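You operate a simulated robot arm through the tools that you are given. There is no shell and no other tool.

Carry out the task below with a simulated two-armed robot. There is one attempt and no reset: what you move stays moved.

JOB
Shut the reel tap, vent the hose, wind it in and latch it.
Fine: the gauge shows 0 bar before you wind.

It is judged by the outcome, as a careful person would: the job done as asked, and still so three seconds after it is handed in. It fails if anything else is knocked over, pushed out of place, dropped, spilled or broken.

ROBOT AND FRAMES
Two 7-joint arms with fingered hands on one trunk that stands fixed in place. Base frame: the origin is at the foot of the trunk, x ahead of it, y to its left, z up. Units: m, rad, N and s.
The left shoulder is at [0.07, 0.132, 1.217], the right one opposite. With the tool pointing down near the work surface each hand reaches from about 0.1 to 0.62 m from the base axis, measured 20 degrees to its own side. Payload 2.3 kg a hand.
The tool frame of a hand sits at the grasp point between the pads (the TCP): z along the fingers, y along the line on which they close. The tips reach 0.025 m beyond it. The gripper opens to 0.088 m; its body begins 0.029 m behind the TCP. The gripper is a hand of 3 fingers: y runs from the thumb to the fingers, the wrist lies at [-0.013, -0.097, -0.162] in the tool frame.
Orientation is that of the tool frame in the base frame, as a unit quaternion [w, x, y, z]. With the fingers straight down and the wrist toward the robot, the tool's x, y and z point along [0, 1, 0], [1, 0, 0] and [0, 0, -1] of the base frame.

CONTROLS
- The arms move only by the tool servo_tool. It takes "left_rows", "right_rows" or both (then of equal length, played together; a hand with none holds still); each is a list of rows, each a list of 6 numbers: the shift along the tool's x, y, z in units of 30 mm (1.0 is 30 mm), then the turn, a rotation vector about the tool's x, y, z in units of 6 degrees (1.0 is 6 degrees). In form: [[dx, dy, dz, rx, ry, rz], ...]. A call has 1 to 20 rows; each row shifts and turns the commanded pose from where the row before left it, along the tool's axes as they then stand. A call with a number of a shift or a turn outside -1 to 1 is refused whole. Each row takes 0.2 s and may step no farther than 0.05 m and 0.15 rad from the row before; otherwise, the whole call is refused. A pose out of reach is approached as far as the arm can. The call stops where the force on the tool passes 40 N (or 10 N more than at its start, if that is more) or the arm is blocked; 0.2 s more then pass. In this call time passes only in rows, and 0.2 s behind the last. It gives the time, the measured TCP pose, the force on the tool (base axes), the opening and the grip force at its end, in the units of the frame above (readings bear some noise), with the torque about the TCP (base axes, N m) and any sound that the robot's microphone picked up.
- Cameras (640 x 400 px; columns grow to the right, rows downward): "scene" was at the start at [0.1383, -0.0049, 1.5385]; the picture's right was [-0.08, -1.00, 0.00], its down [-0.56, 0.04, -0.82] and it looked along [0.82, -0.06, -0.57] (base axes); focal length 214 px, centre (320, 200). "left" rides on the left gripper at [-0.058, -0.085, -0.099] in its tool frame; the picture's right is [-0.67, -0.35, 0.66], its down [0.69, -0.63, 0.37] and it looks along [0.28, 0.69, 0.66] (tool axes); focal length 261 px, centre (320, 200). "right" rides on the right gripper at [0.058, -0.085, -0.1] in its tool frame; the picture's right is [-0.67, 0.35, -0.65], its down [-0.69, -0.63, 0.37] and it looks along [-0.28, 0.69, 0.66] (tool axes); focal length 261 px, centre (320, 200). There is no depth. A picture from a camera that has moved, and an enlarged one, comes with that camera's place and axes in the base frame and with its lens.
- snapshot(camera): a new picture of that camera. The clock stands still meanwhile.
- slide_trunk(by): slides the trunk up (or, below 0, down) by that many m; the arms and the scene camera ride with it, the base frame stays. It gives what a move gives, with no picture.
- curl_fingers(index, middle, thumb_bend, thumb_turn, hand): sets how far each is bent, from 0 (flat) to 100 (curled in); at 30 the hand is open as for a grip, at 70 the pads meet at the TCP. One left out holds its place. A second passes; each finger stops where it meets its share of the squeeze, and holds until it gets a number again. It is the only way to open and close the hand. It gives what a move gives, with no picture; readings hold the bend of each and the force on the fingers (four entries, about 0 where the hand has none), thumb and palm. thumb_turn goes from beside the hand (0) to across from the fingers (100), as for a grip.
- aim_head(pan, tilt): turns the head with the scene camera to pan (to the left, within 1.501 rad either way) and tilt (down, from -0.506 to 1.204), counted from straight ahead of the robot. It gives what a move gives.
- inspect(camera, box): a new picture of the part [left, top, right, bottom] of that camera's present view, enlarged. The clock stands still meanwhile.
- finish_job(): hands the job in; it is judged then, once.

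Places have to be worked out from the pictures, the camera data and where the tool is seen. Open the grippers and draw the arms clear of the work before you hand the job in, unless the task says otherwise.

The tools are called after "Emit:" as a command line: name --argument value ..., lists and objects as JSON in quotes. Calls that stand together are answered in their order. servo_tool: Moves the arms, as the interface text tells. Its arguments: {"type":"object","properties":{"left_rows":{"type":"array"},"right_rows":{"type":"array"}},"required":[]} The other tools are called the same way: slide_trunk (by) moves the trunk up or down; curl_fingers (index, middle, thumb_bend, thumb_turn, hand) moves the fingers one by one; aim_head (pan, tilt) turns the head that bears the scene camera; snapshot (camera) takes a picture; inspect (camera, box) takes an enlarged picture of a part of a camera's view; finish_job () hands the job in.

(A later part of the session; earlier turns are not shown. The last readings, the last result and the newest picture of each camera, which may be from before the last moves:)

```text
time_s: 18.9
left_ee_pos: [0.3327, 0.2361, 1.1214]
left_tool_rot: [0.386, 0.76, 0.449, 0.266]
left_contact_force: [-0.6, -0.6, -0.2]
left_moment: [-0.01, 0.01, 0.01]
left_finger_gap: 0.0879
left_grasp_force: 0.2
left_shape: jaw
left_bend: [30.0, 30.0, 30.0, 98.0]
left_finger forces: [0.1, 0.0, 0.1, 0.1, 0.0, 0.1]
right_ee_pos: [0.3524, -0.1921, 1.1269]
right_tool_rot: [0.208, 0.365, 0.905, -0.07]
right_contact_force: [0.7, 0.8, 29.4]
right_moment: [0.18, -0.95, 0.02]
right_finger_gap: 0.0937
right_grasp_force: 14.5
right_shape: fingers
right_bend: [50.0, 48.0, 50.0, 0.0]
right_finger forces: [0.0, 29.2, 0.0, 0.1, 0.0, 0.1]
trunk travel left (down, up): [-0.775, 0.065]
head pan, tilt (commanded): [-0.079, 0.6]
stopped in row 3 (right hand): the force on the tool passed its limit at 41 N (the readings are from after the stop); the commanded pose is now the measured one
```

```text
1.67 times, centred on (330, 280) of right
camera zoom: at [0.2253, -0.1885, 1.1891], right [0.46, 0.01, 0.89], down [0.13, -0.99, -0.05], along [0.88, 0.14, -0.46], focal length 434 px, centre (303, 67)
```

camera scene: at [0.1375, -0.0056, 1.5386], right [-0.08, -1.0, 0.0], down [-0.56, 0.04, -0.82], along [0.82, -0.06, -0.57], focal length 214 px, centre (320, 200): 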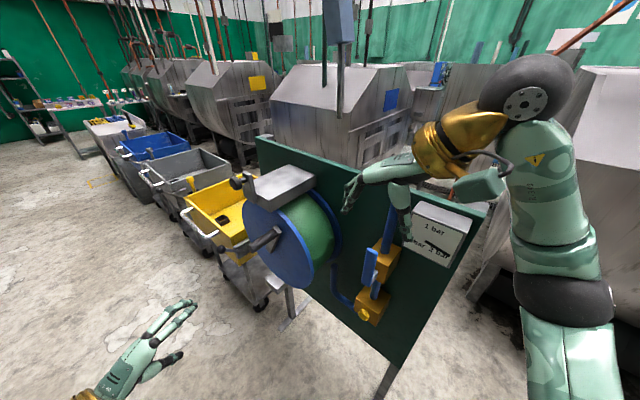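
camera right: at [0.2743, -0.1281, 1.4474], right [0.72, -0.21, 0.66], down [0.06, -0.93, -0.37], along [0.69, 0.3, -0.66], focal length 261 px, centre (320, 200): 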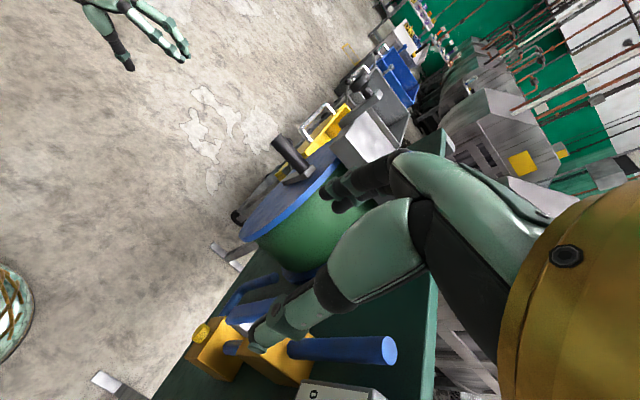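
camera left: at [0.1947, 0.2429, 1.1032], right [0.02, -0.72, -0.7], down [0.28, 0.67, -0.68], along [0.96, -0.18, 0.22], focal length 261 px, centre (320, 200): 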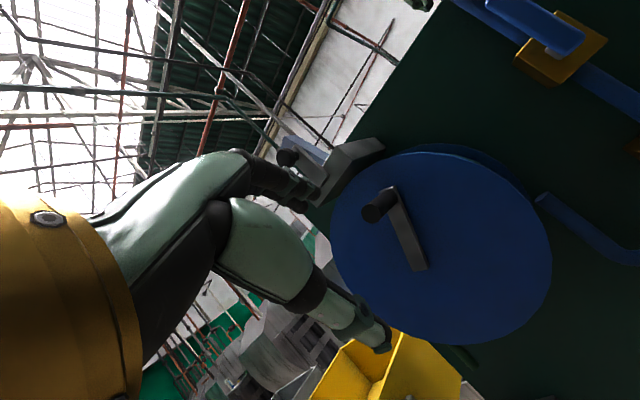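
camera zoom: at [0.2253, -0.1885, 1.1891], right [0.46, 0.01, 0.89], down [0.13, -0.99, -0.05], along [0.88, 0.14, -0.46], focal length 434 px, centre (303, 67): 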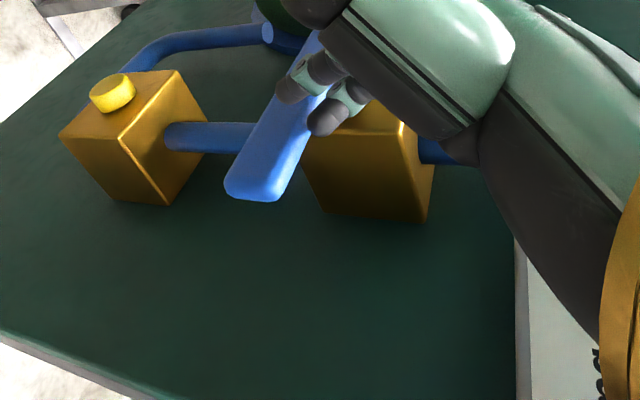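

The lever hit its stop at 90° with 41 N, so the tap is shut. I back the right hand off, first away from the panel and upward, then to the right.

Emit:
servo_tool --right_rows '[[0.1, 0, -0.4, 0, 0, 0], [0.45, 0, -0.5, 0, 0, 0], [0.5, 0, -0.5, 0, 0, 0], [0.5, 0, -0.5, 0, 0, 0], [-0.5, -0.75, -0.45, 0, 0, 0], [-0.5, -0.75, -0.45, 0, 0, 0], [-0.5, -0.75, -0.45, 0, 0, 0], [-0.5, -0.75, -0.45, 0, 0, 0], [-0.5, -0.75, -0.45, 0, 0, 0]]'

Emit:
snapshot --camera "scene"

Emit:
inspect --camera "scene" --box '[320, 150, 500, 330]'

```text
time_s: 20.9
left_ee_pos: [0.3364, 0.2346, 1.1213]
left_tool_rot: [0.383, 0.762, 0.45, 0.265]
left_contact_force: [0.5, -0.1, -0.5]
left_moment: [0.03, 0.03, -0.01]
left_finger_gap: 0.0877
left_grasp_force: 0.0
left_shape: jaw
left_bend: [30.0, 30.0, 30.0, 98.0]
left_finger forces: [0.0, 0.1, 0.0, 0.1, 0.0, 0.1]
right_ee_pos: [0.3003, -0.2096, 1.2195]
right_tool_rot: [0.202, 0.359, 0.908, -0.079]
right_contact_force: [0.3, 0.1, -0.5]
right_moment: [0.0, -0.01, 0.01]
right_finger_gap: 0.0936
right_grasp_force: 0.0
right_shape: fingers
right_bend: [50.0, 50.0, 50.0, 0.0]
right_finger forces: [0.0, 0.0, 0.0, 0.0, 0.0, 0.0]
right hand out of reach, approached as far as the arm can: row 2, 3, 4, 7, 8, 9
trunk travel left (down, up): [-0.775, 0.065]
head pan, tilt (commanded): [-0.079, 0.6]
```

```text
taken
camera scene: at [0.138, -0.0053, 1.5386], right [-0.08, -1.0, 0.0], down [-0.56, 0.04, -0.82], along [0.82, -0.06, -0.57], focal length 214 px, centre (320, 200)
```

scene: 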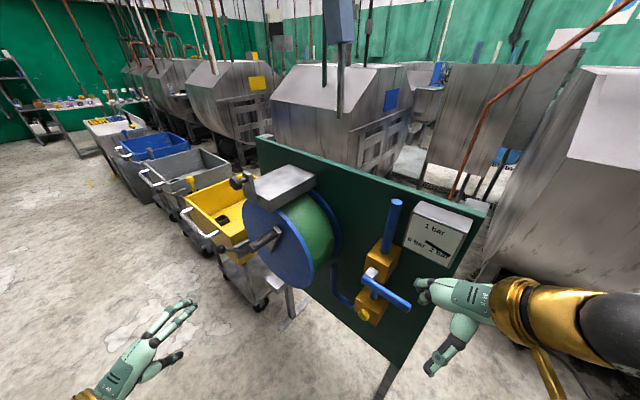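

```text
2.22 times, centred on (410, 240) of scene
camera zoom: at [0.138, -0.0053, 1.5386], right [-0.08, -1.0, 0.0], down [-0.56, 0.04, -0.82], along [0.82, -0.06, -0.57], focal length 477 px, centre (120, 111)
```

zoom: 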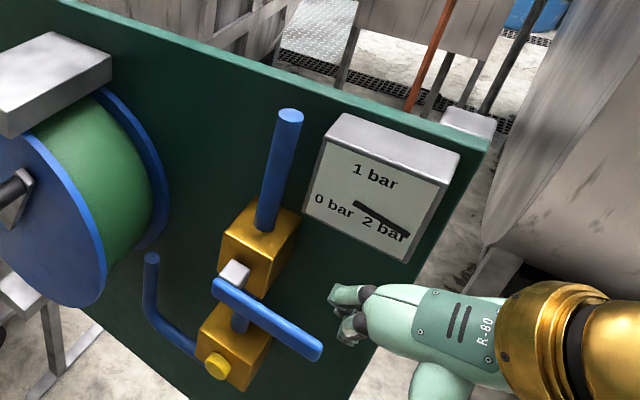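

The tap is shut, with the lever across the pipe, and the gauge still reads 2 bar. Next is the yellow bleed button at about [0.449,-0.155,0.915]; I swing the left hand down toward it and turn it to face the panel.

Emit:
servo_tool --left_rows '[[-0.8, -0.29, 0.67, 0, 0, 0], [-0.8, -0.29, 0.67, 0, 0, 0], [-0.8, -0.29, 0.67, 0, 0, 0], [-0.8, -0.29, 0.67, 0, 0, 0], [-0.8, -0.29, 0.67, 0, 0, 0], [-0.8, -0.29, 0.67, 0, 0, 0], [-0.8, -0.29, 0.67, 0, 0, 0], [-0.8, -0.29, 0.67, 0, 0, 0], [0, 0, 0, -0.85, -0.65, 0.45], [0, 0, 0, -0.85, -0.65, 0.45], [0, 0, 0, -0.85, -0.65, 0.45], [0, 0, 0, -0.85, -0.65, 0.45]]'

Emit:
snapshot --camera "left"

Emit:
snapshot --camera "scene"

```text
time_s: 23.5
left_ee_pos: [0.3057, 0.0467, 0.9774]
left_tool_rot: [0.542, 0.749, 0.268, 0.271]
left_contact_force: [-0.1, 1.3, 0.1]
left_moment: [-0.01, 0.0, -0.01]
left_finger_gap: 0.0875
left_grasp_force: 0.0
left_shape: jaw
left_bend: [30.0, 30.0, 30.0, 98.0]
left_finger forces: [0.0, 0.1, 0.0, 0.0, 0.0, 0.0]
left hand out of reach, approached as far as the arm can: row 8, 11, 12
right_ee_pos: [0.3011, -0.208, 1.22]
right_tool_rot: [0.202, 0.359, 0.908, -0.078]
right_contact_force: [0.4, 0.2, 0.3]
right_moment: [0.03, 0.01, -0.03]
right_finger_gap: 0.0935
right_grasp_force: 0.1
right_shape: fingers
right_bend: [50.0, 50.0, 50.0, 0.0]
right_finger forces: [0.1, 0.0, 0.1, 0.0, 0.1, 0.0]
trunk travel left (down, up): [-0.775, 0.065]
head pan, tilt (commanded): [-0.079, 0.6]
```

```text
taken
camera left: at [0.1852, 0.0958, 0.9157], right [-0.06, -0.81, -0.58], down [0.67, 0.4, -0.62], along [0.74, -0.43, 0.52], focal length 261 px, centre (320, 200)
```

left: 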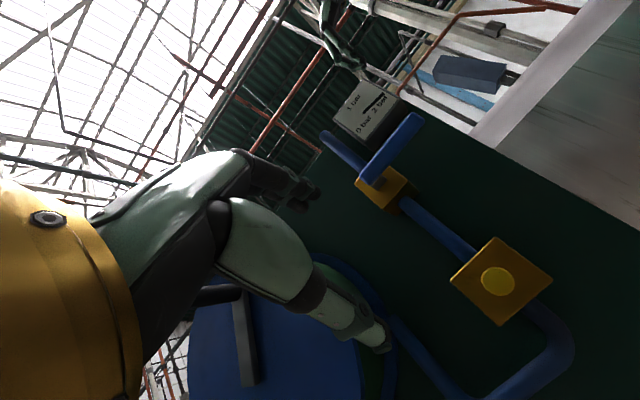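

```text
taken
camera scene: at [0.1376, -0.004, 1.5386], right [-0.08, -1.0, 0.0], down [-0.56, 0.04, -0.82], along [0.82, -0.06, -0.57], focal length 214 px, centre (320, 200)
```

scene: 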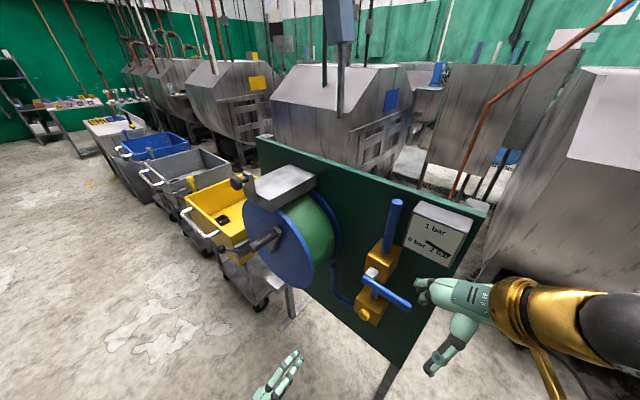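

The hand now points along the panel's inward normal with 15° downward pitch. I form a pointing hand with the index at the grasp line and the middle and thumb folded away, then check it and the button in the left camera.

Emit:
curl_fingers --hand "left" --index 65 --middle 100 --thumb_bend 60 --thumb_turn 0

Emit:
snapshot --camera "left"

Emit:
inspect --camera "left" --box '[400, 200, 600, 360]'

```text
time_s: 24.5
left_ee_pos: [0.3061, 0.0465, 0.9771]
left_tool_rot: [0.542, 0.749, 0.268, 0.27]
left_contact_force: [0.1, -0.1, 0.1]
left_moment: [0.0, -0.03, -0.04]
left_finger_gap: 0.082
left_grasp_force: 0.0
left_shape: fingers
left_bend: [65.0, 100.0, 60.0, 0.0]
left_finger forces: [0.1, 0.1, 0.1, 0.0, 0.1, 0.0]
right_ee_pos: [0.3007, -0.2095, 1.2188]
right_tool_rot: [0.202, 0.359, 0.908, -0.078]
right_contact_force: [-0.8, 0.6, 0.0]
right_moment: [0.01, 0.0, 0.01]
right_finger_gap: 0.0935
right_grasp_force: 0.1
right_shape: fingers
right_bend: [50.0, 50.0, 50.0, 0.0]
right_finger forces: [0.0, 0.0, 0.0, 0.2, 0.0, 0.1]
trunk travel left (down, up): [-0.775, 0.065]
head pan, tilt (commanded): [-0.079, 0.6]
```

```text
taken
camera left: at [0.1856, 0.0949, 0.9159], right [-0.06, -0.81, -0.59], down [0.67, 0.4, -0.62], along [0.74, -0.43, 0.52], focal length 261 px, centre (320, 200)
```

left: 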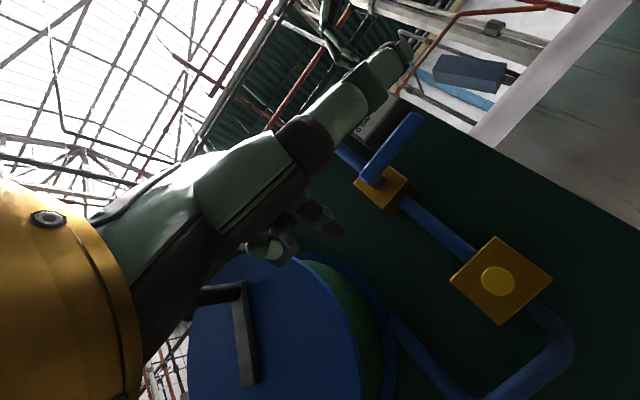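

```text
2.50 times, centred on (500, 280) of left
camera zoom: at [0.1856, 0.0949, 0.9159], right [-0.06, -0.81, -0.59], down [0.67, 0.4, -0.62], along [0.74, -0.43, 0.52], focal length 652 px, centre (-130, 0)
```

zoom: 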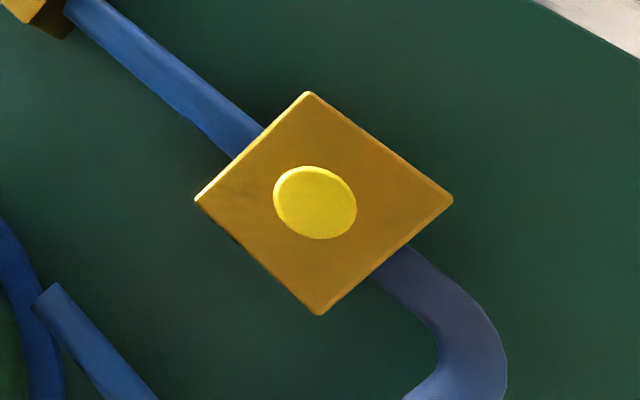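

The index tip is at about (342,235) in the left image. The button centre works out at [0.449,-0.155,0.896] with about a 2 cm radius. I move the left hand to hover 4 cm in front of it.

Emit:
servo_tool --left_rows '[[-0.184, -0.117, 0.913, 0, 0, 0], [-0.184, -0.117, 0.913, 0, 0, 0], [-0.184, -0.117, 0.913, 0, 0, 0], [-0.184, -0.117, 0.913, 0, 0, 0], [-0.184, -0.117, 0.913, 0, 0, 0], [-0.184, -0.117, 0.913, 0, 0, 0], [-0.184, -0.117, 0.913, 0, 0, 0], [0, 0, 0, 0, 0, 0]]'

Emit:
snapshot --camera "left"

Emit:
snapshot --camera "scene"

```text
time_s: 26.3
left_ee_pos: [0.2916, 0.0123, 0.9745]
left_tool_rot: [0.542, 0.749, 0.268, 0.271]
left_contact_force: [-0.1, -0.3, -0.3]
left_moment: [0.04, -0.01, -0.01]
left_finger_gap: 0.0823
left_grasp_force: 0.0
left_shape: fingers
left_bend: [65.0, 100.0, 60.0, 0.0]
left_finger forces: [0.0, 0.0, 0.0, 0.1, 0.0, 0.0]
left hand out of reach, approached as far as the arm can: row 1, 2, 3, 4, 5, 6, 7
right_ee_pos: [0.3004, -0.2104, 1.2194]
right_tool_rot: [0.202, 0.358, 0.908, -0.078]
right_contact_force: [0.4, 0.6, -0.9]
right_moment: [-0.02, -0.04, 0.02]
right_finger_gap: 0.0934
right_grasp_force: 0.1
right_shape: fingers
right_bend: [50.0, 50.0, 50.0, 0.0]
right_finger forces: [0.1, 0.0, 0.0, 0.0, 0.0, 0.0]
trunk travel left (down, up): [-0.775, 0.065]
head pan, tilt (commanded): [-0.079, 0.6]
```

```text
taken
camera left: at [0.1718, 0.0608, 0.9125], right [-0.06, -0.81, -0.59], down [0.67, 0.4, -0.62], along [0.74, -0.43, 0.52], focal length 261 px, centre (320, 200)
```

left: 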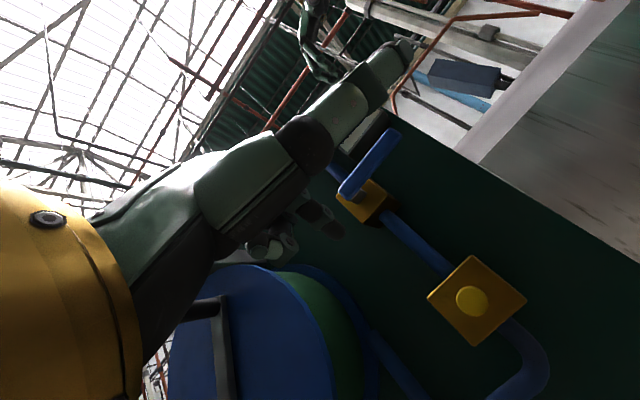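

```text
taken
camera scene: at [0.1382, -0.0051, 1.5385], right [-0.08, -1.0, 0.0], down [-0.56, 0.04, -0.82], along [0.82, -0.06, -0.57], focal length 214 px, centre (320, 200)
```

scene: 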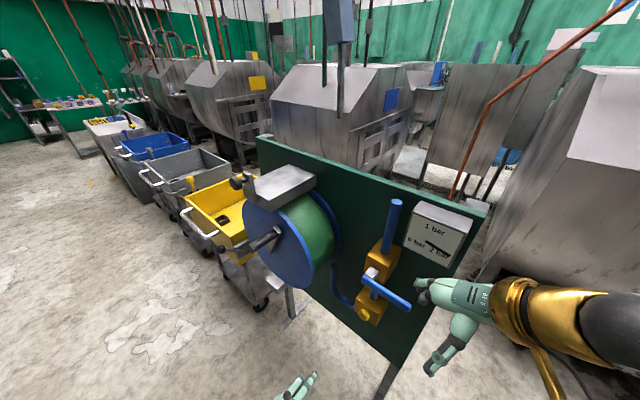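

The left arm can't reach forward in this orientation at this height because the wrist is over-flexed. Lowering the trunk should fix that, but first I park the right hand to the right, clear of the panel and the lever.

Emit:
servo_tool --right_rows '[[0, 0, -0.3, 0.45, 0, 1], [0, 0, -0.3, 0.45, 0, 1], [0, 0, 0, 0.45, 0, 1], [0, 0, 0, 0.45, 0, 1], [0, 0, 0, 0.45, 0, 1], [0, 0, 0, 0.45, 0, 1], [0, 0, 0, 0.45, 0, 1], [0, 0, 0, 0, 1, 0], [0, 0, 0, 0, 1, 0], [0, 0, 0, 0, 1, 0], [0, 0, 0, 0, 1, 0], [-0.78, -0.2, -0.45, 0, 0, 0], [-0.78, -0.2, -0.45, 0, 0, 0], [-0.78, -0.2, -0.45, 0, 0, 0], [-0.78, -0.2, -0.45, 0, 0, 0], [-0.78, -0.2, -0.45, 0, 0, 0], [-0.78, -0.2, -0.45, 0, 0, 0]]'

Emit:
snapshot --camera "scene"

Emit:
snapshot --camera "right"

```text
time_s: 29.9
left_ee_pos: [0.2918, 0.0112, 0.973]
left_tool_rot: [0.542, 0.75, 0.266, 0.27]
left_contact_force: [0.2, -0.3, -0.3]
left_moment: [-0.01, 0.0, -0.01]
left_finger_gap: 0.0822
left_grasp_force: 0.1
left_shape: fingers
left_bend: [65.0, 100.0, 60.0, 0.0]
left_finger forces: [0.0, 0.0, 0.1, 0.0, 0.1, 0.1]
right_ee_pos: [0.2732, -0.3397, 1.3121]
right_tool_rot: [0.004, 0.706, 0.708, 0.004]
right_contact_force: [0.0, -0.8, -0.6]
right_moment: [0.01, -0.02, -0.03]
right_finger_gap: 0.0935
right_grasp_force: 0.1
right_shape: fingers
right_bend: [50.0, 50.0, 50.0, 0.0]
right_finger forces: [0.1, 0.1, 0.0, 0.0, 0.0, 0.0]
right hand out of reach, approached as far as the arm can: row 17
trunk travel left (down, up): [-0.775, 0.065]
head pan, tilt (commanded): [-0.079, 0.6]
```

```text
taken
camera scene: at [0.1387, -0.0055, 1.5385], right [-0.08, -1.0, 0.0], down [-0.56, 0.04, -0.82], along [0.82, -0.06, -0.57], focal length 214 px, centre (320, 200)
```

scene: 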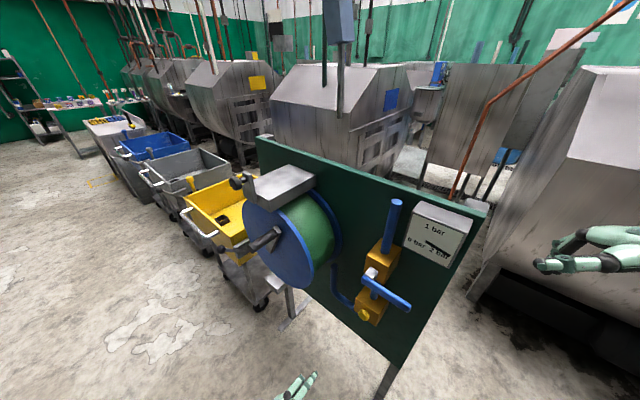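

```text
taken
camera right: at [0.1886, -0.2811, 1.4106], right [0.34, -0.67, 0.66], down [-0.62, -0.69, -0.37], along [0.7, -0.28, -0.65], focal length 261 px, centre (320, 200)
```

right: 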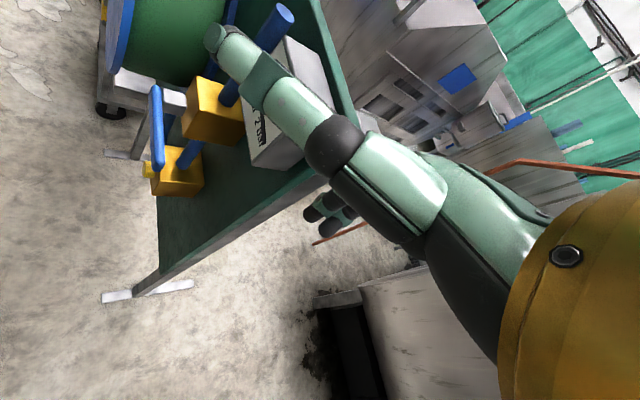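

The thumb of the parked right hand sticks out toward the lever, so I fold it back to the opposed position before lowering the trunk.

Emit:
curl_fingers --hand "right" --index 30 --middle 30 --thumb_bend 30 --thumb_turn 98

Emit:
servo_tool --right_rows '[[-0.5, -0.4, -0.5, 0, 0, 0], [-0.5, -0.4, -0.5, 0, 0, 0]]'

Emit:
snapshot --camera "right"

```text
time_s: 30.9
left_ee_pos: [0.2911, 0.0124, 0.975]
left_tool_rot: [0.543, 0.749, 0.267, 0.27]
left_contact_force: [-0.3, -0.4, 1.0]
left_moment: [0.0, -0.01, 0.02]
left_finger_gap: 0.0822
left_grasp_force: 0.0
left_shape: fingers
left_bend: [65.0, 100.0, 60.0, 0.0]
left_finger forces: [0.1, 0.0, 0.0, 0.0, 0.1, 0.0]
right_ee_pos: [0.274, -0.3376, 1.3131]
right_tool_rot: [0.005, 0.706, 0.708, 0.005]
right_contact_force: [0.4, 0.3, -0.6]
right_moment: [-0.01, 0.0, -0.03]
right_finger_gap: 0.0847
right_grasp_force: 0.1
right_shape: fingers
right_bend: [30.0, 30.0, 30.0, 95.0]
right_finger forces: [0.0, 0.1, 0.1, 0.1, 0.1, 0.0]
trunk travel left (down, up): [-0.775, 0.065]
head pan, tilt (commanded): [-0.079, 0.6]
```

```text
time_s: 31.5
left_ee_pos: [0.2911, 0.0118, 0.975]
left_tool_rot: [0.543, 0.75, 0.266, 0.27]
left_contact_force: [0.2, 0.2, -0.2]
left_moment: [-0.01, -0.02, 0.0]
left_finger_gap: 0.0821
left_grasp_force: 0.2
left_shape: fingers
left_bend: [65.0, 100.0, 60.0, 0.0]
left_finger forces: [0.1, 0.0, 0.0, 0.0, 0.1, 0.1]
right_ee_pos: [0.2846, -0.3629, 1.333]
right_tool_rot: [0.004, 0.706, 0.708, 0.004]
right_contact_force: [0.6, -1.0, 0.2]
right_moment: [0.02, 0.0, 0.01]
right_finger_gap: 0.0842
right_grasp_force: 0.0
right_shape: fingers
right_bend: [30.0, 30.0, 30.0, 95.0]
right_finger forces: [0.0, 0.1, 0.1, 0.0, 0.0, 0.1]
right hand out of reach, approached as far as the arm can: row 1, 2
trunk travel left (down, up): [-0.775, 0.065]
head pan, tilt (commanded): [-0.079, 0.6]
```

```text
taken
camera right: at [0.1983, -0.3046, 1.431], right [0.34, -0.67, 0.66], down [-0.62, -0.69, -0.37], along [0.7, -0.28, -0.65], focal length 261 px, centre (320, 200)
```

right: 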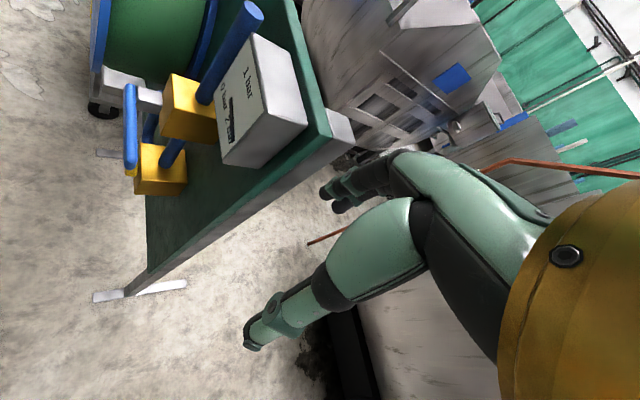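

The right hand is clear of the panel. I lower the trunk 0.25 m so the left arm can point straight at the button.

Emit:
slide_trunk --by -0.25

Emit:
snapshot --camera "scene"

Emit:
snapshot --camera "left"

```text
time_s: 34.1
left_ee_pos: [0.2916, 0.0112, 0.7235]
left_tool_rot: [0.543, 0.749, 0.267, 0.271]
left_contact_force: [-0.9, 1.0, -0.2]
left_moment: [0.02, -0.03, -0.02]
left_finger_gap: 0.0821
left_grasp_force: 0.1
left_shape: fingers
left_bend: [65.0, 100.0, 60.0, 0.0]
left_finger forces: [0.0, 0.1, 0.1, 0.0, 0.1, 0.1]
right_ee_pos: [0.2844, -0.3625, 1.0825]
right_tool_rot: [0.004, 0.706, 0.708, 0.004]
right_contact_force: [-0.4, -0.3, 0.3]
right_moment: [0.0, -0.02, 0.01]
right_finger_gap: 0.0847
right_grasp_force: 0.1
right_shape: fingers
right_bend: [30.0, 30.0, 30.0, 95.0]
right_finger forces: [0.1, 0.0, 0.1, 0.1, 0.0, 0.0]
trunk travel left (down, up): [-0.525, 0.315]
head pan, tilt (commanded): [-0.079, 0.6]
```

```text
taken
camera scene: at [0.1381, -0.0051, 1.2886], right [-0.08, -1.0, 0.0], down [-0.56, 0.04, -0.82], along [0.82, -0.06, -0.57], focal length 214 px, centre (320, 200)
```

scene: 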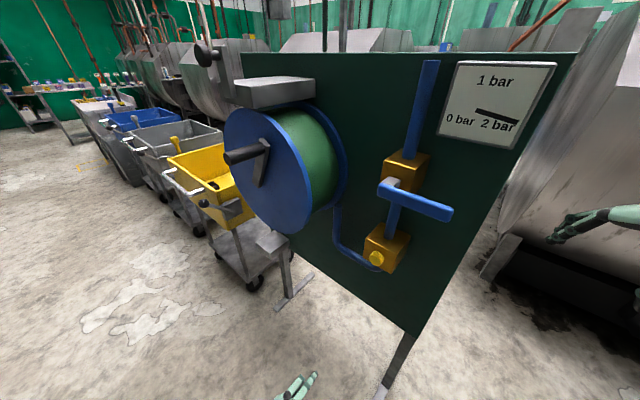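

```text
taken
camera left: at [0.1718, 0.0608, 0.6626], right [-0.06, -0.81, -0.59], down [0.67, 0.4, -0.62], along [0.74, -0.43, 0.52], focal length 261 px, centre (320, 200)
```

left: 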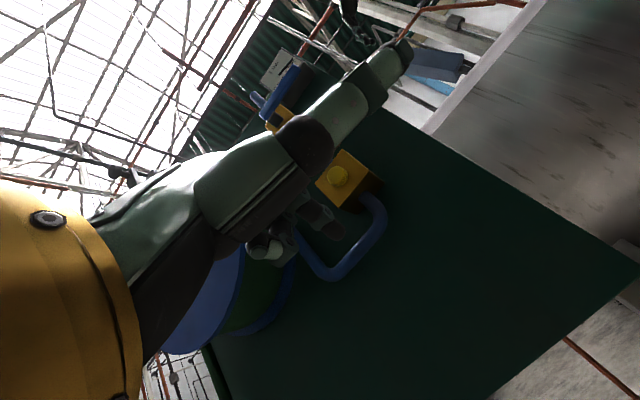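

With two scene-camera heights I can triangulate better: the panel's top edge runs from [0.926,0.166,1.29] to [0.429,-0.341,1.29], and the button is at about [0.461,-0.161,0.896]. I raise the left hand to button height, then move it toward the panel to hover 4 cm out.

Emit:
servo_tool --left_rows '[[0.11, 0.9, -0.25, 0, 0, 0], [0.11, 0.9, -0.25, 0, 0, 0], [0.11, 0.9, -0.25, 0, 0, 0], [0.11, 0.9, -0.25, 0, 0, 0], [0.11, 0.9, -0.25, 0, 0, 0], [0.11, 0.9, -0.25, 0, 0, 0], [0.05, 0.256, 0.944, 0, 0, 0], [0.05, 0.256, 0.944, 0, 0, 0], [0.05, 0.256, 0.944, 0, 0, 0], [0.05, 0.256, 0.944, 0, 0, 0], [0, 0, 0, 0, 0, 0]]'

Emit:
snapshot --camera "left"

Emit:
snapshot --camera "scene"

```text
time_s: 36.5
left_ee_pos: [0.3058, 0.0014, 0.8545]
left_tool_rot: [0.542, 0.749, 0.267, 0.271]
left_contact_force: [0.5, -0.6, 0.1]
left_moment: [0.01, -0.03, -0.03]
left_finger_gap: 0.0822
left_grasp_force: 0.1
left_shape: fingers
left_bend: [65.0, 100.0, 60.0, 0.0]
left_finger forces: [0.1, 0.1, 0.1, 0.0, 0.0, 0.1]
left hand out of reach, approached as far as the arm can: row 6, 7, 8, 9, 10
right_ee_pos: [0.2844, -0.3635, 1.0837]
right_tool_rot: [0.004, 0.706, 0.708, 0.004]
right_contact_force: [-0.2, -0.6, 1.1]
right_moment: [0.0, 0.02, 0.02]
right_finger_gap: 0.0845
right_grasp_force: 0.0
right_shape: fingers
right_bend: [30.0, 30.0, 30.0, 95.0]
right_finger forces: [0.0, 0.0, 0.0, 0.0, 0.1, 0.0]
trunk travel left (down, up): [-0.525, 0.315]
head pan, tilt (commanded): [-0.079, 0.6]
```

```text
taken
camera left: at [0.1861, 0.0507, 0.7928], right [-0.06, -0.81, -0.58], down [0.67, 0.4, -0.62], along [0.74, -0.43, 0.52], focal length 261 px, centre (320, 200)
```

left: 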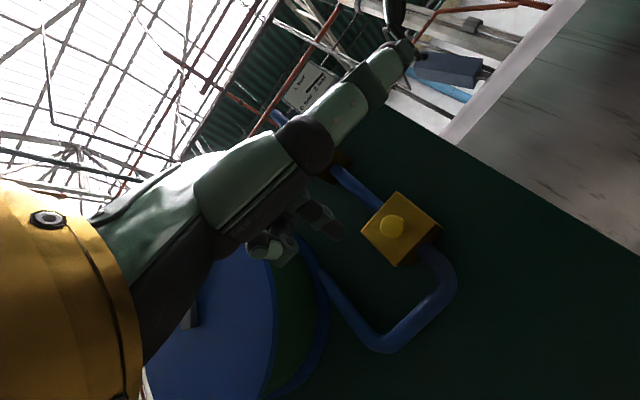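

```text
taken
camera scene: at [0.1381, -0.0051, 1.2885], right [-0.08, -1.0, 0.0], down [-0.56, 0.04, -0.82], along [0.82, -0.06, -0.57], focal length 214 px, centre (320, 200)
```

scene: 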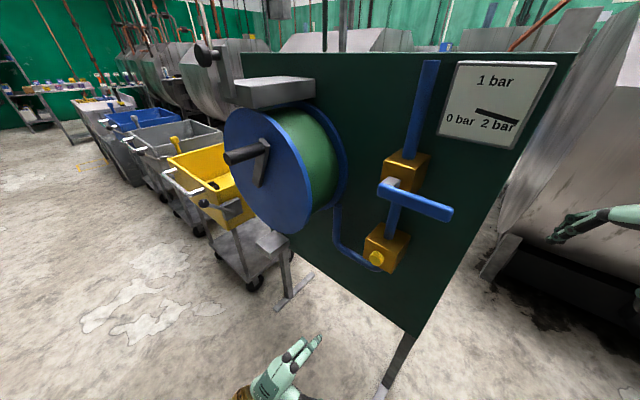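

The left arm is still stopping short, so I look down at its configuration to see what limits it.

Emit:
aim_head --pan 0.4 --tilt 1.2

Emit:
snapshot --camera "scene"

```text
time_s: 37.5
left_ee_pos: [0.3044, 0.0028, 0.854]
left_tool_rot: [0.543, 0.75, 0.266, 0.27]
left_contact_force: [-0.3, 0.1, 0.4]
left_moment: [0.0, -0.01, -0.01]
left_finger_gap: 0.0821
left_grasp_force: 0.0
left_shape: fingers
left_bend: [65.0, 100.0, 60.0, 0.0]
left_finger forces: [0.1, 0.0, 0.1, 0.1, 0.0, 0.0]
right_ee_pos: [0.2849, -0.3622, 1.0835]
right_tool_rot: [0.004, 0.705, 0.709, 0.004]
right_contact_force: [0.0, -0.1, -0.4]
right_moment: [-0.03, 0.03, 0.02]
right_finger_gap: 0.0844
right_grasp_force: 0.2
right_shape: fingers
right_bend: [30.0, 30.0, 30.0, 95.0]
right_finger forces: [0.0, 0.1, 0.0, 0.0, 0.0, 0.0]
trunk travel left (down, up): [-0.525, 0.315]
head pan, tilt (commanded): [0.4, 1.201]
```

```text
taken
camera scene: at [0.1017, 0.0235, 1.244], right [0.39, -0.92, 0.0], down [-0.86, -0.36, -0.36], along [0.33, 0.14, -0.93], focal length 214 px, centre (320, 200)
```

scene: 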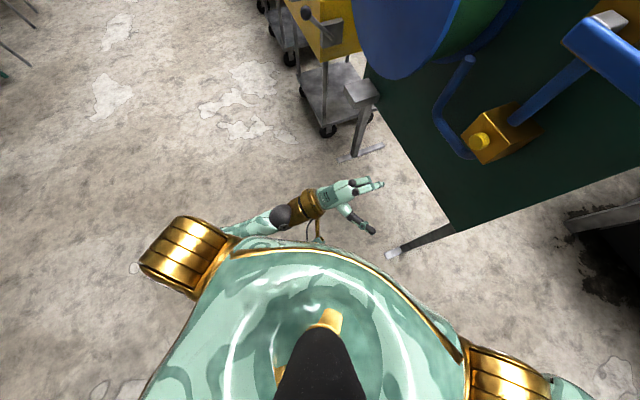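

The forearm already heads -50°, so the left arm is at a joint limit for this pose. The right hand, with its forearm straight ahead and fingers pitched forward and down, should reach the button more naturally, so I move the left hand aside and raise the trunk again.

Emit:
servo_tool --left_rows '[[0.66, -0.26, -0.635, 0, 0, 0], [0.66, -0.26, -0.635, 0, 0, 0], [0.66, -0.26, -0.635, 0, 0, 0], [0.66, -0.26, -0.635, 0, 0, 0], [0.66, -0.26, -0.635, 0, 0, 0], [0.66, -0.26, -0.635, 0, 0, 0], [0.66, -0.26, -0.635, 0, 0, 0]]'

Emit:
slide_trunk --by 0.25

Emit:
aim_head --pan -0.2 --tilt 0.7

Emit:
snapshot --camera "scene"

```text
time_s: 39.1
left_ee_pos: [0.308, 0.2021, 0.8549]
left_tool_rot: [0.543, 0.749, 0.267, 0.271]
left_contact_force: [0.7, 0.0, -0.6]
left_moment: [-0.02, -0.02, 0.0]
left_finger_gap: 0.0823
left_grasp_force: 0.0
left_shape: fingers
left_bend: [65.0, 100.0, 60.0, 0.0]
left_finger forces: [0.0, 0.0, 0.1, 0.0, 0.0, 0.0]
right_ee_pos: [0.2842, -0.3619, 1.0845]
right_tool_rot: [0.005, 0.706, 0.708, 0.003]
right_contact_force: [-0.3, -0.6, 0.1]
right_moment: [0.03, -0.02, 0.0]
right_finger_gap: 0.0846
right_grasp_force: 0.1
right_shape: fingers
right_bend: [30.0, 30.0, 30.0, 95.0]
right_finger forces: [0.0, 0.1, 0.0, 0.1, 0.0, 0.0]
trunk travel left (down, up): [-0.525, 0.315]
head pan, tilt (commanded): [0.4, 1.201]
```

```text
time_s: 41.7
left_ee_pos: [0.3078, 0.2029, 1.1061]
left_tool_rot: [0.543, 0.75, 0.266, 0.27]
left_contact_force: [0.8, 0.5, -0.6]
left_moment: [-0.04, -0.02, -0.01]
left_finger_gap: 0.082
left_grasp_force: 0.0
left_shape: fingers
left_bend: [65.0, 100.0, 60.0, 0.0]
left_finger forces: [0.1, 0.1, 0.1, 0.0, 0.0, 0.0]
right_ee_pos: [0.2854, -0.3627, 1.3333]
right_tool_rot: [0.004, 0.706, 0.708, 0.003]
right_contact_force: [-0.4, 0.1, -0.4]
right_moment: [0.0, 0.02, -0.01]
right_finger_gap: 0.0845
right_grasp_force: 0.0
right_shape: fingers
right_bend: [30.0, 30.0, 30.0, 95.0]
right_finger forces: [0.0, 0.0, 0.1, 0.0, 0.0, 0.1]
trunk travel left (down, up): [-0.775, 0.065]
head pan, tilt (commanded): [0.4, 1.201]
```

```text
time_s: 42.7
left_ee_pos: [0.3078, 0.2019, 1.1052]
left_tool_rot: [0.543, 0.749, 0.267, 0.271]
left_contact_force: [0.1, 0.3, -0.3]
left_moment: [-0.01, -0.02, -0.03]
left_finger_gap: 0.082
left_grasp_force: 0.0
left_shape: fingers
left_bend: [65.0, 100.0, 60.0, 0.0]
left_finger forces: [0.0, 0.0, 0.1, 0.1, 0.1, 0.0]
right_ee_pos: [0.2832, -0.3623, 1.333]
right_tool_rot: [0.005, 0.706, 0.708, 0.004]
right_contact_force: [-0.2, 0.2, -0.8]
right_moment: [-0.02, -0.01, 0.01]
right_finger_gap: 0.0847
right_grasp_force: 0.0
right_shape: fingers
right_bend: [30.0, 30.0, 30.0, 95.0]
right_finger forces: [0.0, 0.1, 0.0, 0.1, 0.0, 0.0]
trunk travel left (down, up): [-0.775, 0.065]
head pan, tilt (commanded): [-0.201, 0.7]
```

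```text
taken
camera scene: at [0.1332, -0.0149, 1.5299], right [-0.2, -0.98, 0.0], down [-0.63, 0.13, -0.76], along [0.75, -0.15, -0.64], focal length 214 px, centre (320, 200)
```

scene: 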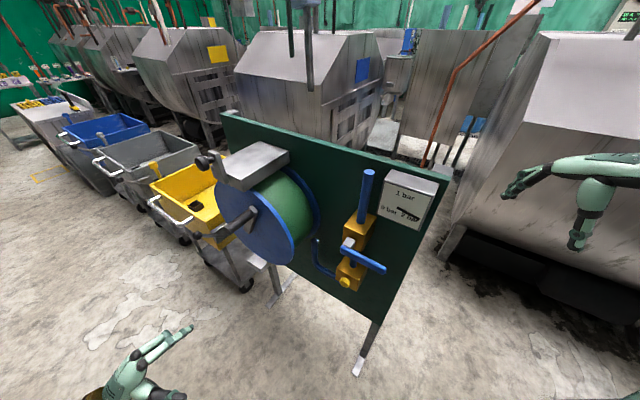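

I bring the right hand in along a path that stays clear of the shut lever (tip near [0.35,-0.21,1.10]) and lower it in front of the panel.

Emit:
servo_tool --right_rows '[[0.79, -0.3, 0.6, 0, 0, 0], [0.79, -0.3, 0.6, 0, 0, 0], [0.79, -0.3, 0.6, 0, 0, 0], [0.79, -0.3, 0.6, 0, 0, 0], [0.79, -0.2, 0.6, 0, 0, 0], [0.79, -0.1, 0.6, 0, 0, 0], [0.79, 0, 0.7, 0, 0, 0], [0.79, 0, 0.8, 0, 0, 0], [0.4, 0, 0.9, 0, 0, 0], [0, 0, 0.9, -0.5, 0, 0], [0, 0, 0.9, -0.5, 0, 0], [0, 0, 0.9, -0.5, 0, 0]]'

Emit:
snapshot --camera "scene"

Emit:
snapshot --camera "right"

```text
time_s: 45.3
left_ee_pos: [0.3088, 0.2027, 1.1043]
left_tool_rot: [0.543, 0.75, 0.267, 0.27]
left_contact_force: [0.0, -0.2, 1.0]
left_moment: [0.0, 0.0, -0.01]
left_finger_gap: 0.0818
left_grasp_force: 0.0
left_shape: fingers
left_bend: [65.0, 100.0, 60.0, 0.0]
left_finger forces: [0.0, 0.1, 0.0, 0.1, 0.0, 0.0]
right_ee_pos: [0.3373, -0.152, 1.1811]
right_tool_rot: [0.058, 0.703, 0.706, 0.059]
right_contact_force: [0.9, -0.9, 0.6]
right_moment: [0.03, 0.02, -0.02]
right_finger_gap: 0.0848
right_grasp_force: 0.1
right_shape: fingers
right_bend: [30.0, 30.0, 30.0, 96.0]
right_finger forces: [0.0, 0.0, 0.1, 0.0, 0.0, 0.0]
right hand out of reach, approached as far as the arm can: row 7, 8, 9, 10, 11, 12
trunk travel left (down, up): [-0.775, 0.065]
head pan, tilt (commanded): [-0.201, 0.7]
```

```text
taken
camera scene: at [0.1347, -0.0147, 1.5298], right [-0.2, -0.98, 0.0], down [-0.63, 0.13, -0.76], along [0.75, -0.15, -0.64], focal length 214 px, centre (320, 200)
```

scene: 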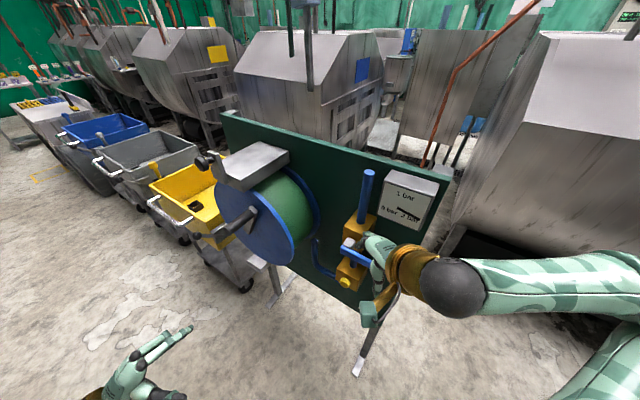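

```text
taken
camera right: at [0.2376, -0.0952, 1.2649], right [0.24, -0.67, 0.7], down [-0.56, -0.69, -0.47], along [0.8, -0.28, -0.54], focal length 261 px, centre (320, 200)
```

right: 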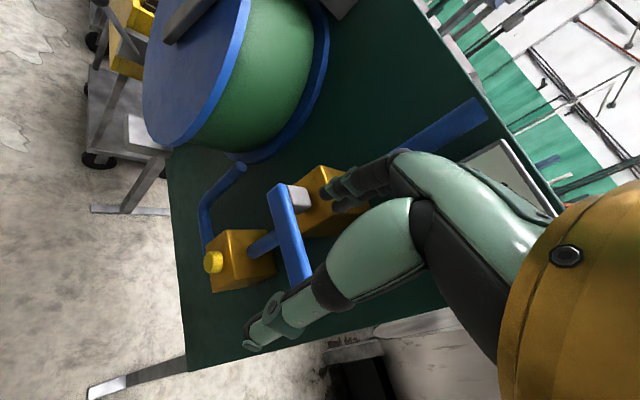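

The right arm's elbow-out posture stops it from pulling back, and its hand is now close to the lever, so I raise it straight up and return it to the right. I'll use the left hand on the button instead, with a steeper downward pitch that should stay within its range.

Emit:
servo_tool --right_rows '[[0, 0.16, -0.98, 0, 0, 0], [0, 0.16, -0.98, 0, 0, 0], [0, 0.16, -0.98, 0, 0, 0], [0, 0.16, -0.98, 0, 0, 0], [0, 0.16, -0.98, 0, 0, 0], [0, 0.16, -0.98, 0, 0, 0], [-0.95, -0.2, 0, 0, 0, 0], [-0.95, -0.2, 0, 0, 0, 0], [-0.95, -0.2, 0, 0, 0, 0], [-0.95, -0.2, 0, 0, 0, 0], [-0.95, -0.2, 0, 0, 0, 0], [-0.95, -0.2, 0, 0, 0, 0], [-0.95, -0.2, 0, 0, 0, 0], [-0.95, -0.2, 0, 0, 0, 0]]'

Emit:
snapshot --camera "scene"

```text
time_s: 48.3
left_ee_pos: [0.3075, 0.2007, 1.1047]
left_tool_rot: [0.542, 0.75, 0.267, 0.271]
left_contact_force: [-0.2, 0.6, 0.7]
left_moment: [0.0, -0.01, 0.01]
left_finger_gap: 0.0821
left_grasp_force: 0.1
left_shape: fingers
left_bend: [65.0, 100.0, 60.0, 0.0]
left_finger forces: [0.1, 0.0, 0.1, 0.1, 0.0, 0.1]
right_ee_pos: [0.2868, -0.3822, 1.351]
right_tool_rot: [0.06, 0.704, 0.706, 0.059]
right_contact_force: [0.1, 0.0, 0.2]
right_moment: [0.01, -0.01, -0.01]
right_finger_gap: 0.0845
right_grasp_force: 0.1
right_shape: fingers
right_bend: [30.0, 30.0, 30.0, 96.0]
right_finger forces: [0.1, 0.0, 0.0, 0.1, 0.0, 0.1]
trunk travel left (down, up): [-0.775, 0.065]
head pan, tilt (commanded): [-0.201, 0.7]
```

```text
taken
camera scene: at [0.1331, -0.0162, 1.53], right [-0.2, -0.98, 0.0], down [-0.63, 0.13, -0.76], along [0.75, -0.15, -0.64], focal length 214 px, centre (320, 200)
```

scene: 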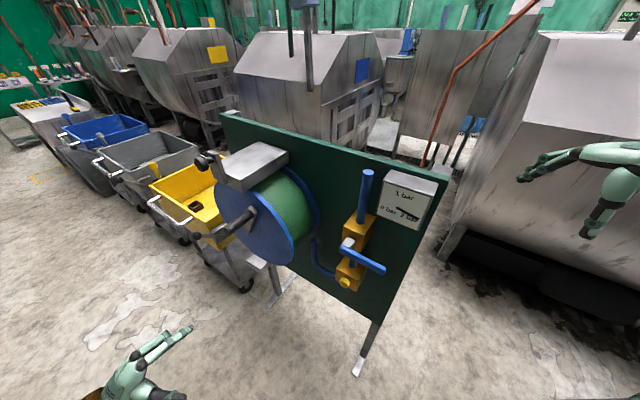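

The right hand is parked and the tap still shut. Now I pitch the left hand 30° further down and bring it lower in front of the valve.

Emit:
servo_tool --left_rows '[[0, 0, 0, 1, 0, 0], [0, 0, 0, 1, 0, 0], [0, 0, 0, 1, 0, 0], [0, 0, 0, 1, 0, 0], [0, 0, 0, 1, 0, 0], [-0.597, -0.08, 0.837, 0, 0, 0], [-0.597, -0.08, 0.837, 0, 0, 0], [-0.597, -0.08, 0.837, 0, 0, 0], [-0.597, -0.08, 0.837, 0, 0, 0], [-0.597, -0.08, 0.837, 0, 0, 0], [-0.597, -0.08, 0.837, 0, 0, 0], [-0.597, -0.08, 0.837, 0, 0, 0], [-0.597, -0.08, 0.837, 0, 0, 0], [-0.597, -0.08, 0.837, 0, 0, 0]]'

Emit:
snapshot --camera "left"

Emit:
snapshot --camera "scene"

```text
time_s: 51.3
left_ee_pos: [0.3058, 0.0007, 0.9108]
left_tool_rot: [0.33, 0.864, 0.329, 0.193]
left_contact_force: [0.3, -0.5, 0.6]
left_moment: [-0.01, -0.01, 0.02]
left_finger_gap: 0.0822
left_grasp_force: 0.1
left_shape: fingers
left_bend: [65.0, 100.0, 60.0, 0.0]
left_finger forces: [0.0, 0.1, 0.0, 0.0, 0.2, 0.0]
right_ee_pos: [0.2885, -0.3814, 1.351]
right_tool_rot: [0.059, 0.703, 0.706, 0.061]
right_contact_force: [-0.2, -0.1, 0.7]
right_moment: [-0.02, 0.01, -0.02]
right_finger_gap: 0.0845
right_grasp_force: 0.2
right_shape: fingers
right_bend: [30.0, 30.0, 30.0, 96.0]
right_finger forces: [0.0, 0.0, 0.0, 0.0, 0.0, 0.0]
trunk travel left (down, up): [-0.775, 0.065]
head pan, tilt (commanded): [-0.201, 0.7]
```

```text
taken
camera left: at [0.1731, 0.0531, 0.9151], right [-0.27, -0.56, -0.78], down [0.41, 0.67, -0.62], along [0.87, -0.49, 0.05], focal length 261 px, centre (320, 200)
```

left: 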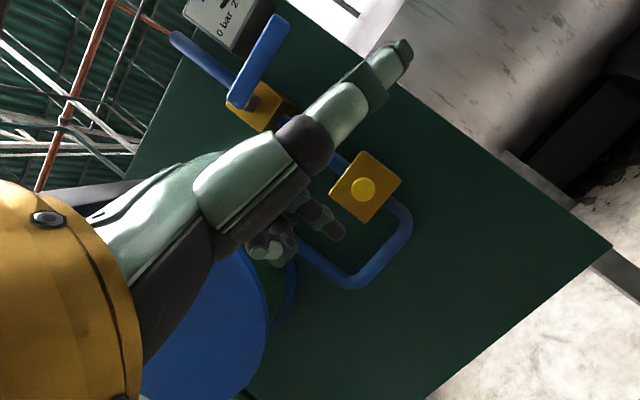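

```text
taken
camera scene: at [0.1336, -0.0163, 1.5299], right [-0.2, -0.98, 0.0], down [-0.63, 0.13, -0.76], along [0.75, -0.15, -0.64], focal length 214 px, centre (320, 200)
```

scene: 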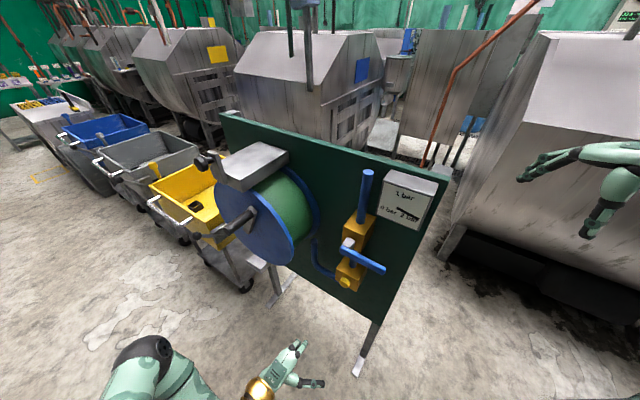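

This pose is fully reachable. From here the button resolves to about [0.461,-0.162,0.895] and the index tip to about [0.320,-0.021,0.900]; I advance to hover 3 cm off the button.

Emit:
servo_tool --left_rows '[[0.006, 0.652, 0.682, 0, 0, 0], [0.006, 0.652, 0.682, 0, 0, 0], [0.006, 0.652, 0.682, 0, 0, 0], [0.006, 0.652, 0.682, 0, 0, 0], [0.006, 0.652, 0.682, 0, 0, 0], [0.006, 0.652, 0.682, 0, 0, 0]]'

Emit:
snapshot --camera "left"

Emit:
inspect --camera "scene" --box '[260, 200, 460, 360]'

```text
time_s: 52.7
left_ee_pos: [0.4284, -0.1195, 0.9067]
left_tool_rot: [0.329, 0.865, 0.327, 0.19]
left_contact_force: [0.5, 0.7, -0.5]
left_moment: [-0.01, 0.02, -0.02]
left_finger_gap: 0.0821
left_grasp_force: 0.1
left_shape: fingers
left_bend: [65.0, 100.0, 60.0, 0.0]
left_finger forces: [0.1, 0.0, 0.0, 0.0, 0.0, 0.0]
right_ee_pos: [0.2882, -0.3832, 1.3516]
right_tool_rot: [0.059, 0.703, 0.706, 0.06]
right_contact_force: [0.4, -0.8, 0.7]
right_moment: [0.01, -0.02, 0.04]
right_finger_gap: 0.0847
right_grasp_force: 0.0
right_shape: fingers
right_bend: [30.0, 30.0, 30.0, 96.0]
right_finger forces: [0.0, 0.1, 0.0, 0.1, 0.0, 0.0]
trunk travel left (down, up): [-0.775, 0.065]
head pan, tilt (commanded): [-0.201, 0.7]
```

```text
taken
camera left: at [0.295, -0.0679, 0.9117], right [-0.27, -0.56, -0.78], down [0.41, 0.67, -0.62], along [0.87, -0.49, 0.05], focal length 261 px, centre (320, 200)
```

left: 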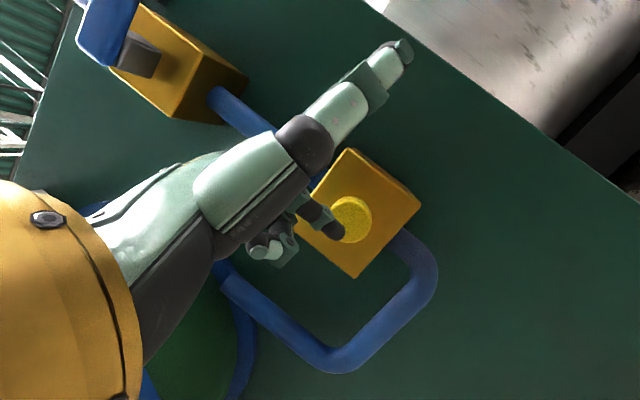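

```text
2.50 times, centred on (360, 280) of scene
camera zoom: at [0.1337, -0.0162, 1.5299], right [-0.2, -0.98, 0.0], down [-0.63, 0.13, -0.76], along [0.75, -0.15, -0.64], focal length 536 px, centre (220, 0)
```

zoom: 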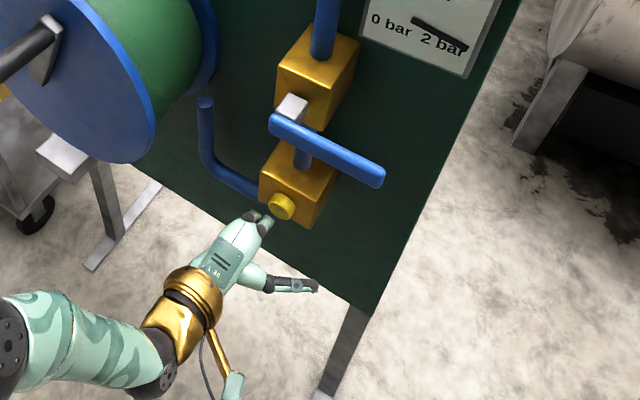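

The index tip is lined up with the button to within about 5 mm. I advance slowly along the panel normal until contact.

Emit:
servo_tool --left_rows '[[-0.03, 0.12, 0.16, 0, 0, 0], [-0.03, 0.12, 0.16, 0, 0, 0], [0, 0.143, 0.14, 0, 0, 0], [0, 0.143, 0.14, 0, 0, 0], [0, 0.143, 0.14, 0, 0, 0]]'

Emit:
snapshot --camera "left"

Emit:
inspect --camera "scene" --box '[260, 160, 460, 320]'

```text
time_s: 53.9
left_ee_pos: [0.4459, -0.1411, 0.9051]
left_tool_rot: [0.33, 0.864, 0.328, 0.192]
left_contact_force: [-3.1, 2.3, 0.7]
left_moment: [-0.01, -0.05, 0.01]
left_finger_gap: 0.0812
left_grasp_force: 1.9
left_shape: fingers
left_bend: [69.0, 100.0, 60.0, 0.0]
left_finger forces: [4.4, 0.1, 0.0, 0.1, 0.1, 0.0]
right_ee_pos: [0.2846, -0.3808, 1.3522]
right_tool_rot: [0.06, 0.704, 0.705, 0.06]
right_contact_force: [-0.1, -0.1, -0.3]
right_moment: [-0.01, -0.02, -0.03]
right_finger_gap: 0.0846
right_grasp_force: 0.0
right_shape: fingers
right_bend: [30.0, 30.0, 30.0, 96.0]
right_finger forces: [0.0, 0.0, 0.1, 0.1, 0.0, 0.0]
trunk travel left (down, up): [-0.775, 0.065]
head pan, tilt (commanded): [-0.201, 0.7]
heard: click
```

```text
taken
camera left: at [0.3133, -0.0886, 0.9088], right [-0.27, -0.56, -0.78], down [0.41, 0.67, -0.62], along [0.87, -0.49, 0.05], focal length 261 px, centre (320, 200)
```

left: 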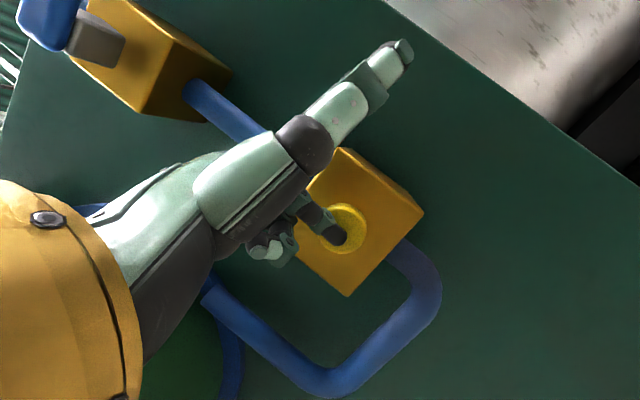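

```text
2.50 times, centred on (360, 240) of scene
camera zoom: at [0.1312, -0.0137, 1.5302], right [-0.2, -0.98, 0.0], down [-0.63, 0.13, -0.77], along [0.75, -0.15, -0.64], focal length 536 px, centre (220, 100)
```

zoom: 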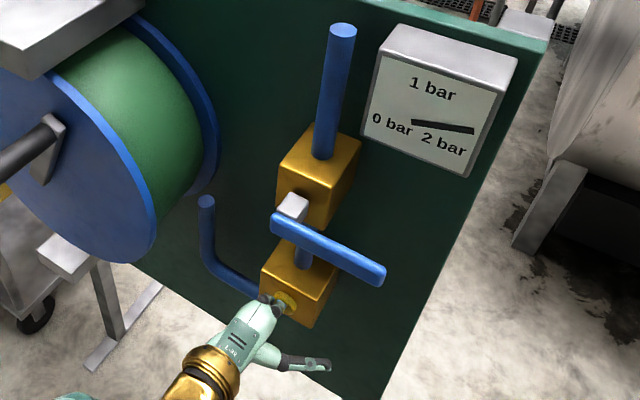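

There was a click and the gauge needle started to fall, so the press is venting. I hold the button for a few seconds and watch the gauge.

Emit:
servo_tool --left_rows '[[0, 0.03, 0.03, 0, 0, 0], [0, 0, 0, 0, 0, 0], [0, 0, 0, 0, 0, 0], [0, 0, 0, 0, 0, 0], [0, 0, 0, 0, 0, 0], [0, 0, 0, 0, 0, 0], [0, 0, 0, 0, 0, 0], [0, 0, 0, 0, 0, 0], [0, 0, 0, 0, 0, 0], [0, 0, 0, 0, 0, 0]]'

Emit:
inspect --camera "scene" --box '[260, 160, 460, 320]'

```text
time_s: 56.1
left_ee_pos: [0.4474, -0.1426, 0.9047]
left_tool_rot: [0.33, 0.864, 0.328, 0.192]
left_contact_force: [-2.7, 3.8, 2.1]
left_moment: [0.02, 0.03, -0.04]
left_finger_gap: 0.0812
left_grasp_force: 2.5
left_shape: fingers
left_bend: [70.0, 100.0, 60.0, 0.0]
left_finger forces: [4.8, 0.0, 0.0, 0.0, 0.1, 0.0]
right_ee_pos: [0.2858, -0.3786, 1.3517]
right_tool_rot: [0.061, 0.703, 0.706, 0.059]
right_contact_force: [0.1, 0.1, 0.8]
right_moment: [0.03, 0.03, 0.03]
right_finger_gap: 0.0849
right_grasp_force: 0.0
right_shape: fingers
right_bend: [30.0, 30.0, 30.0, 96.0]
right_finger forces: [0.0, 0.1, 0.0, 0.1, 0.0, 0.0]
trunk travel left (down, up): [-0.775, 0.065]
head pan, tilt (commanded): [-0.201, 0.7]
```

```text
2.50 times, centred on (360, 240) of scene
camera zoom: at [0.1315, -0.0133, 1.5302], right [-0.2, -0.98, 0.0], down [-0.63, 0.13, -0.77], along [0.75, -0.15, -0.64], focal length 536 px, centre (220, 100)
```

zoom: 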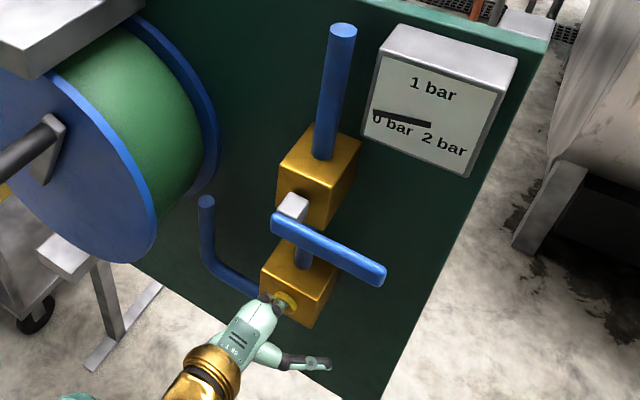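

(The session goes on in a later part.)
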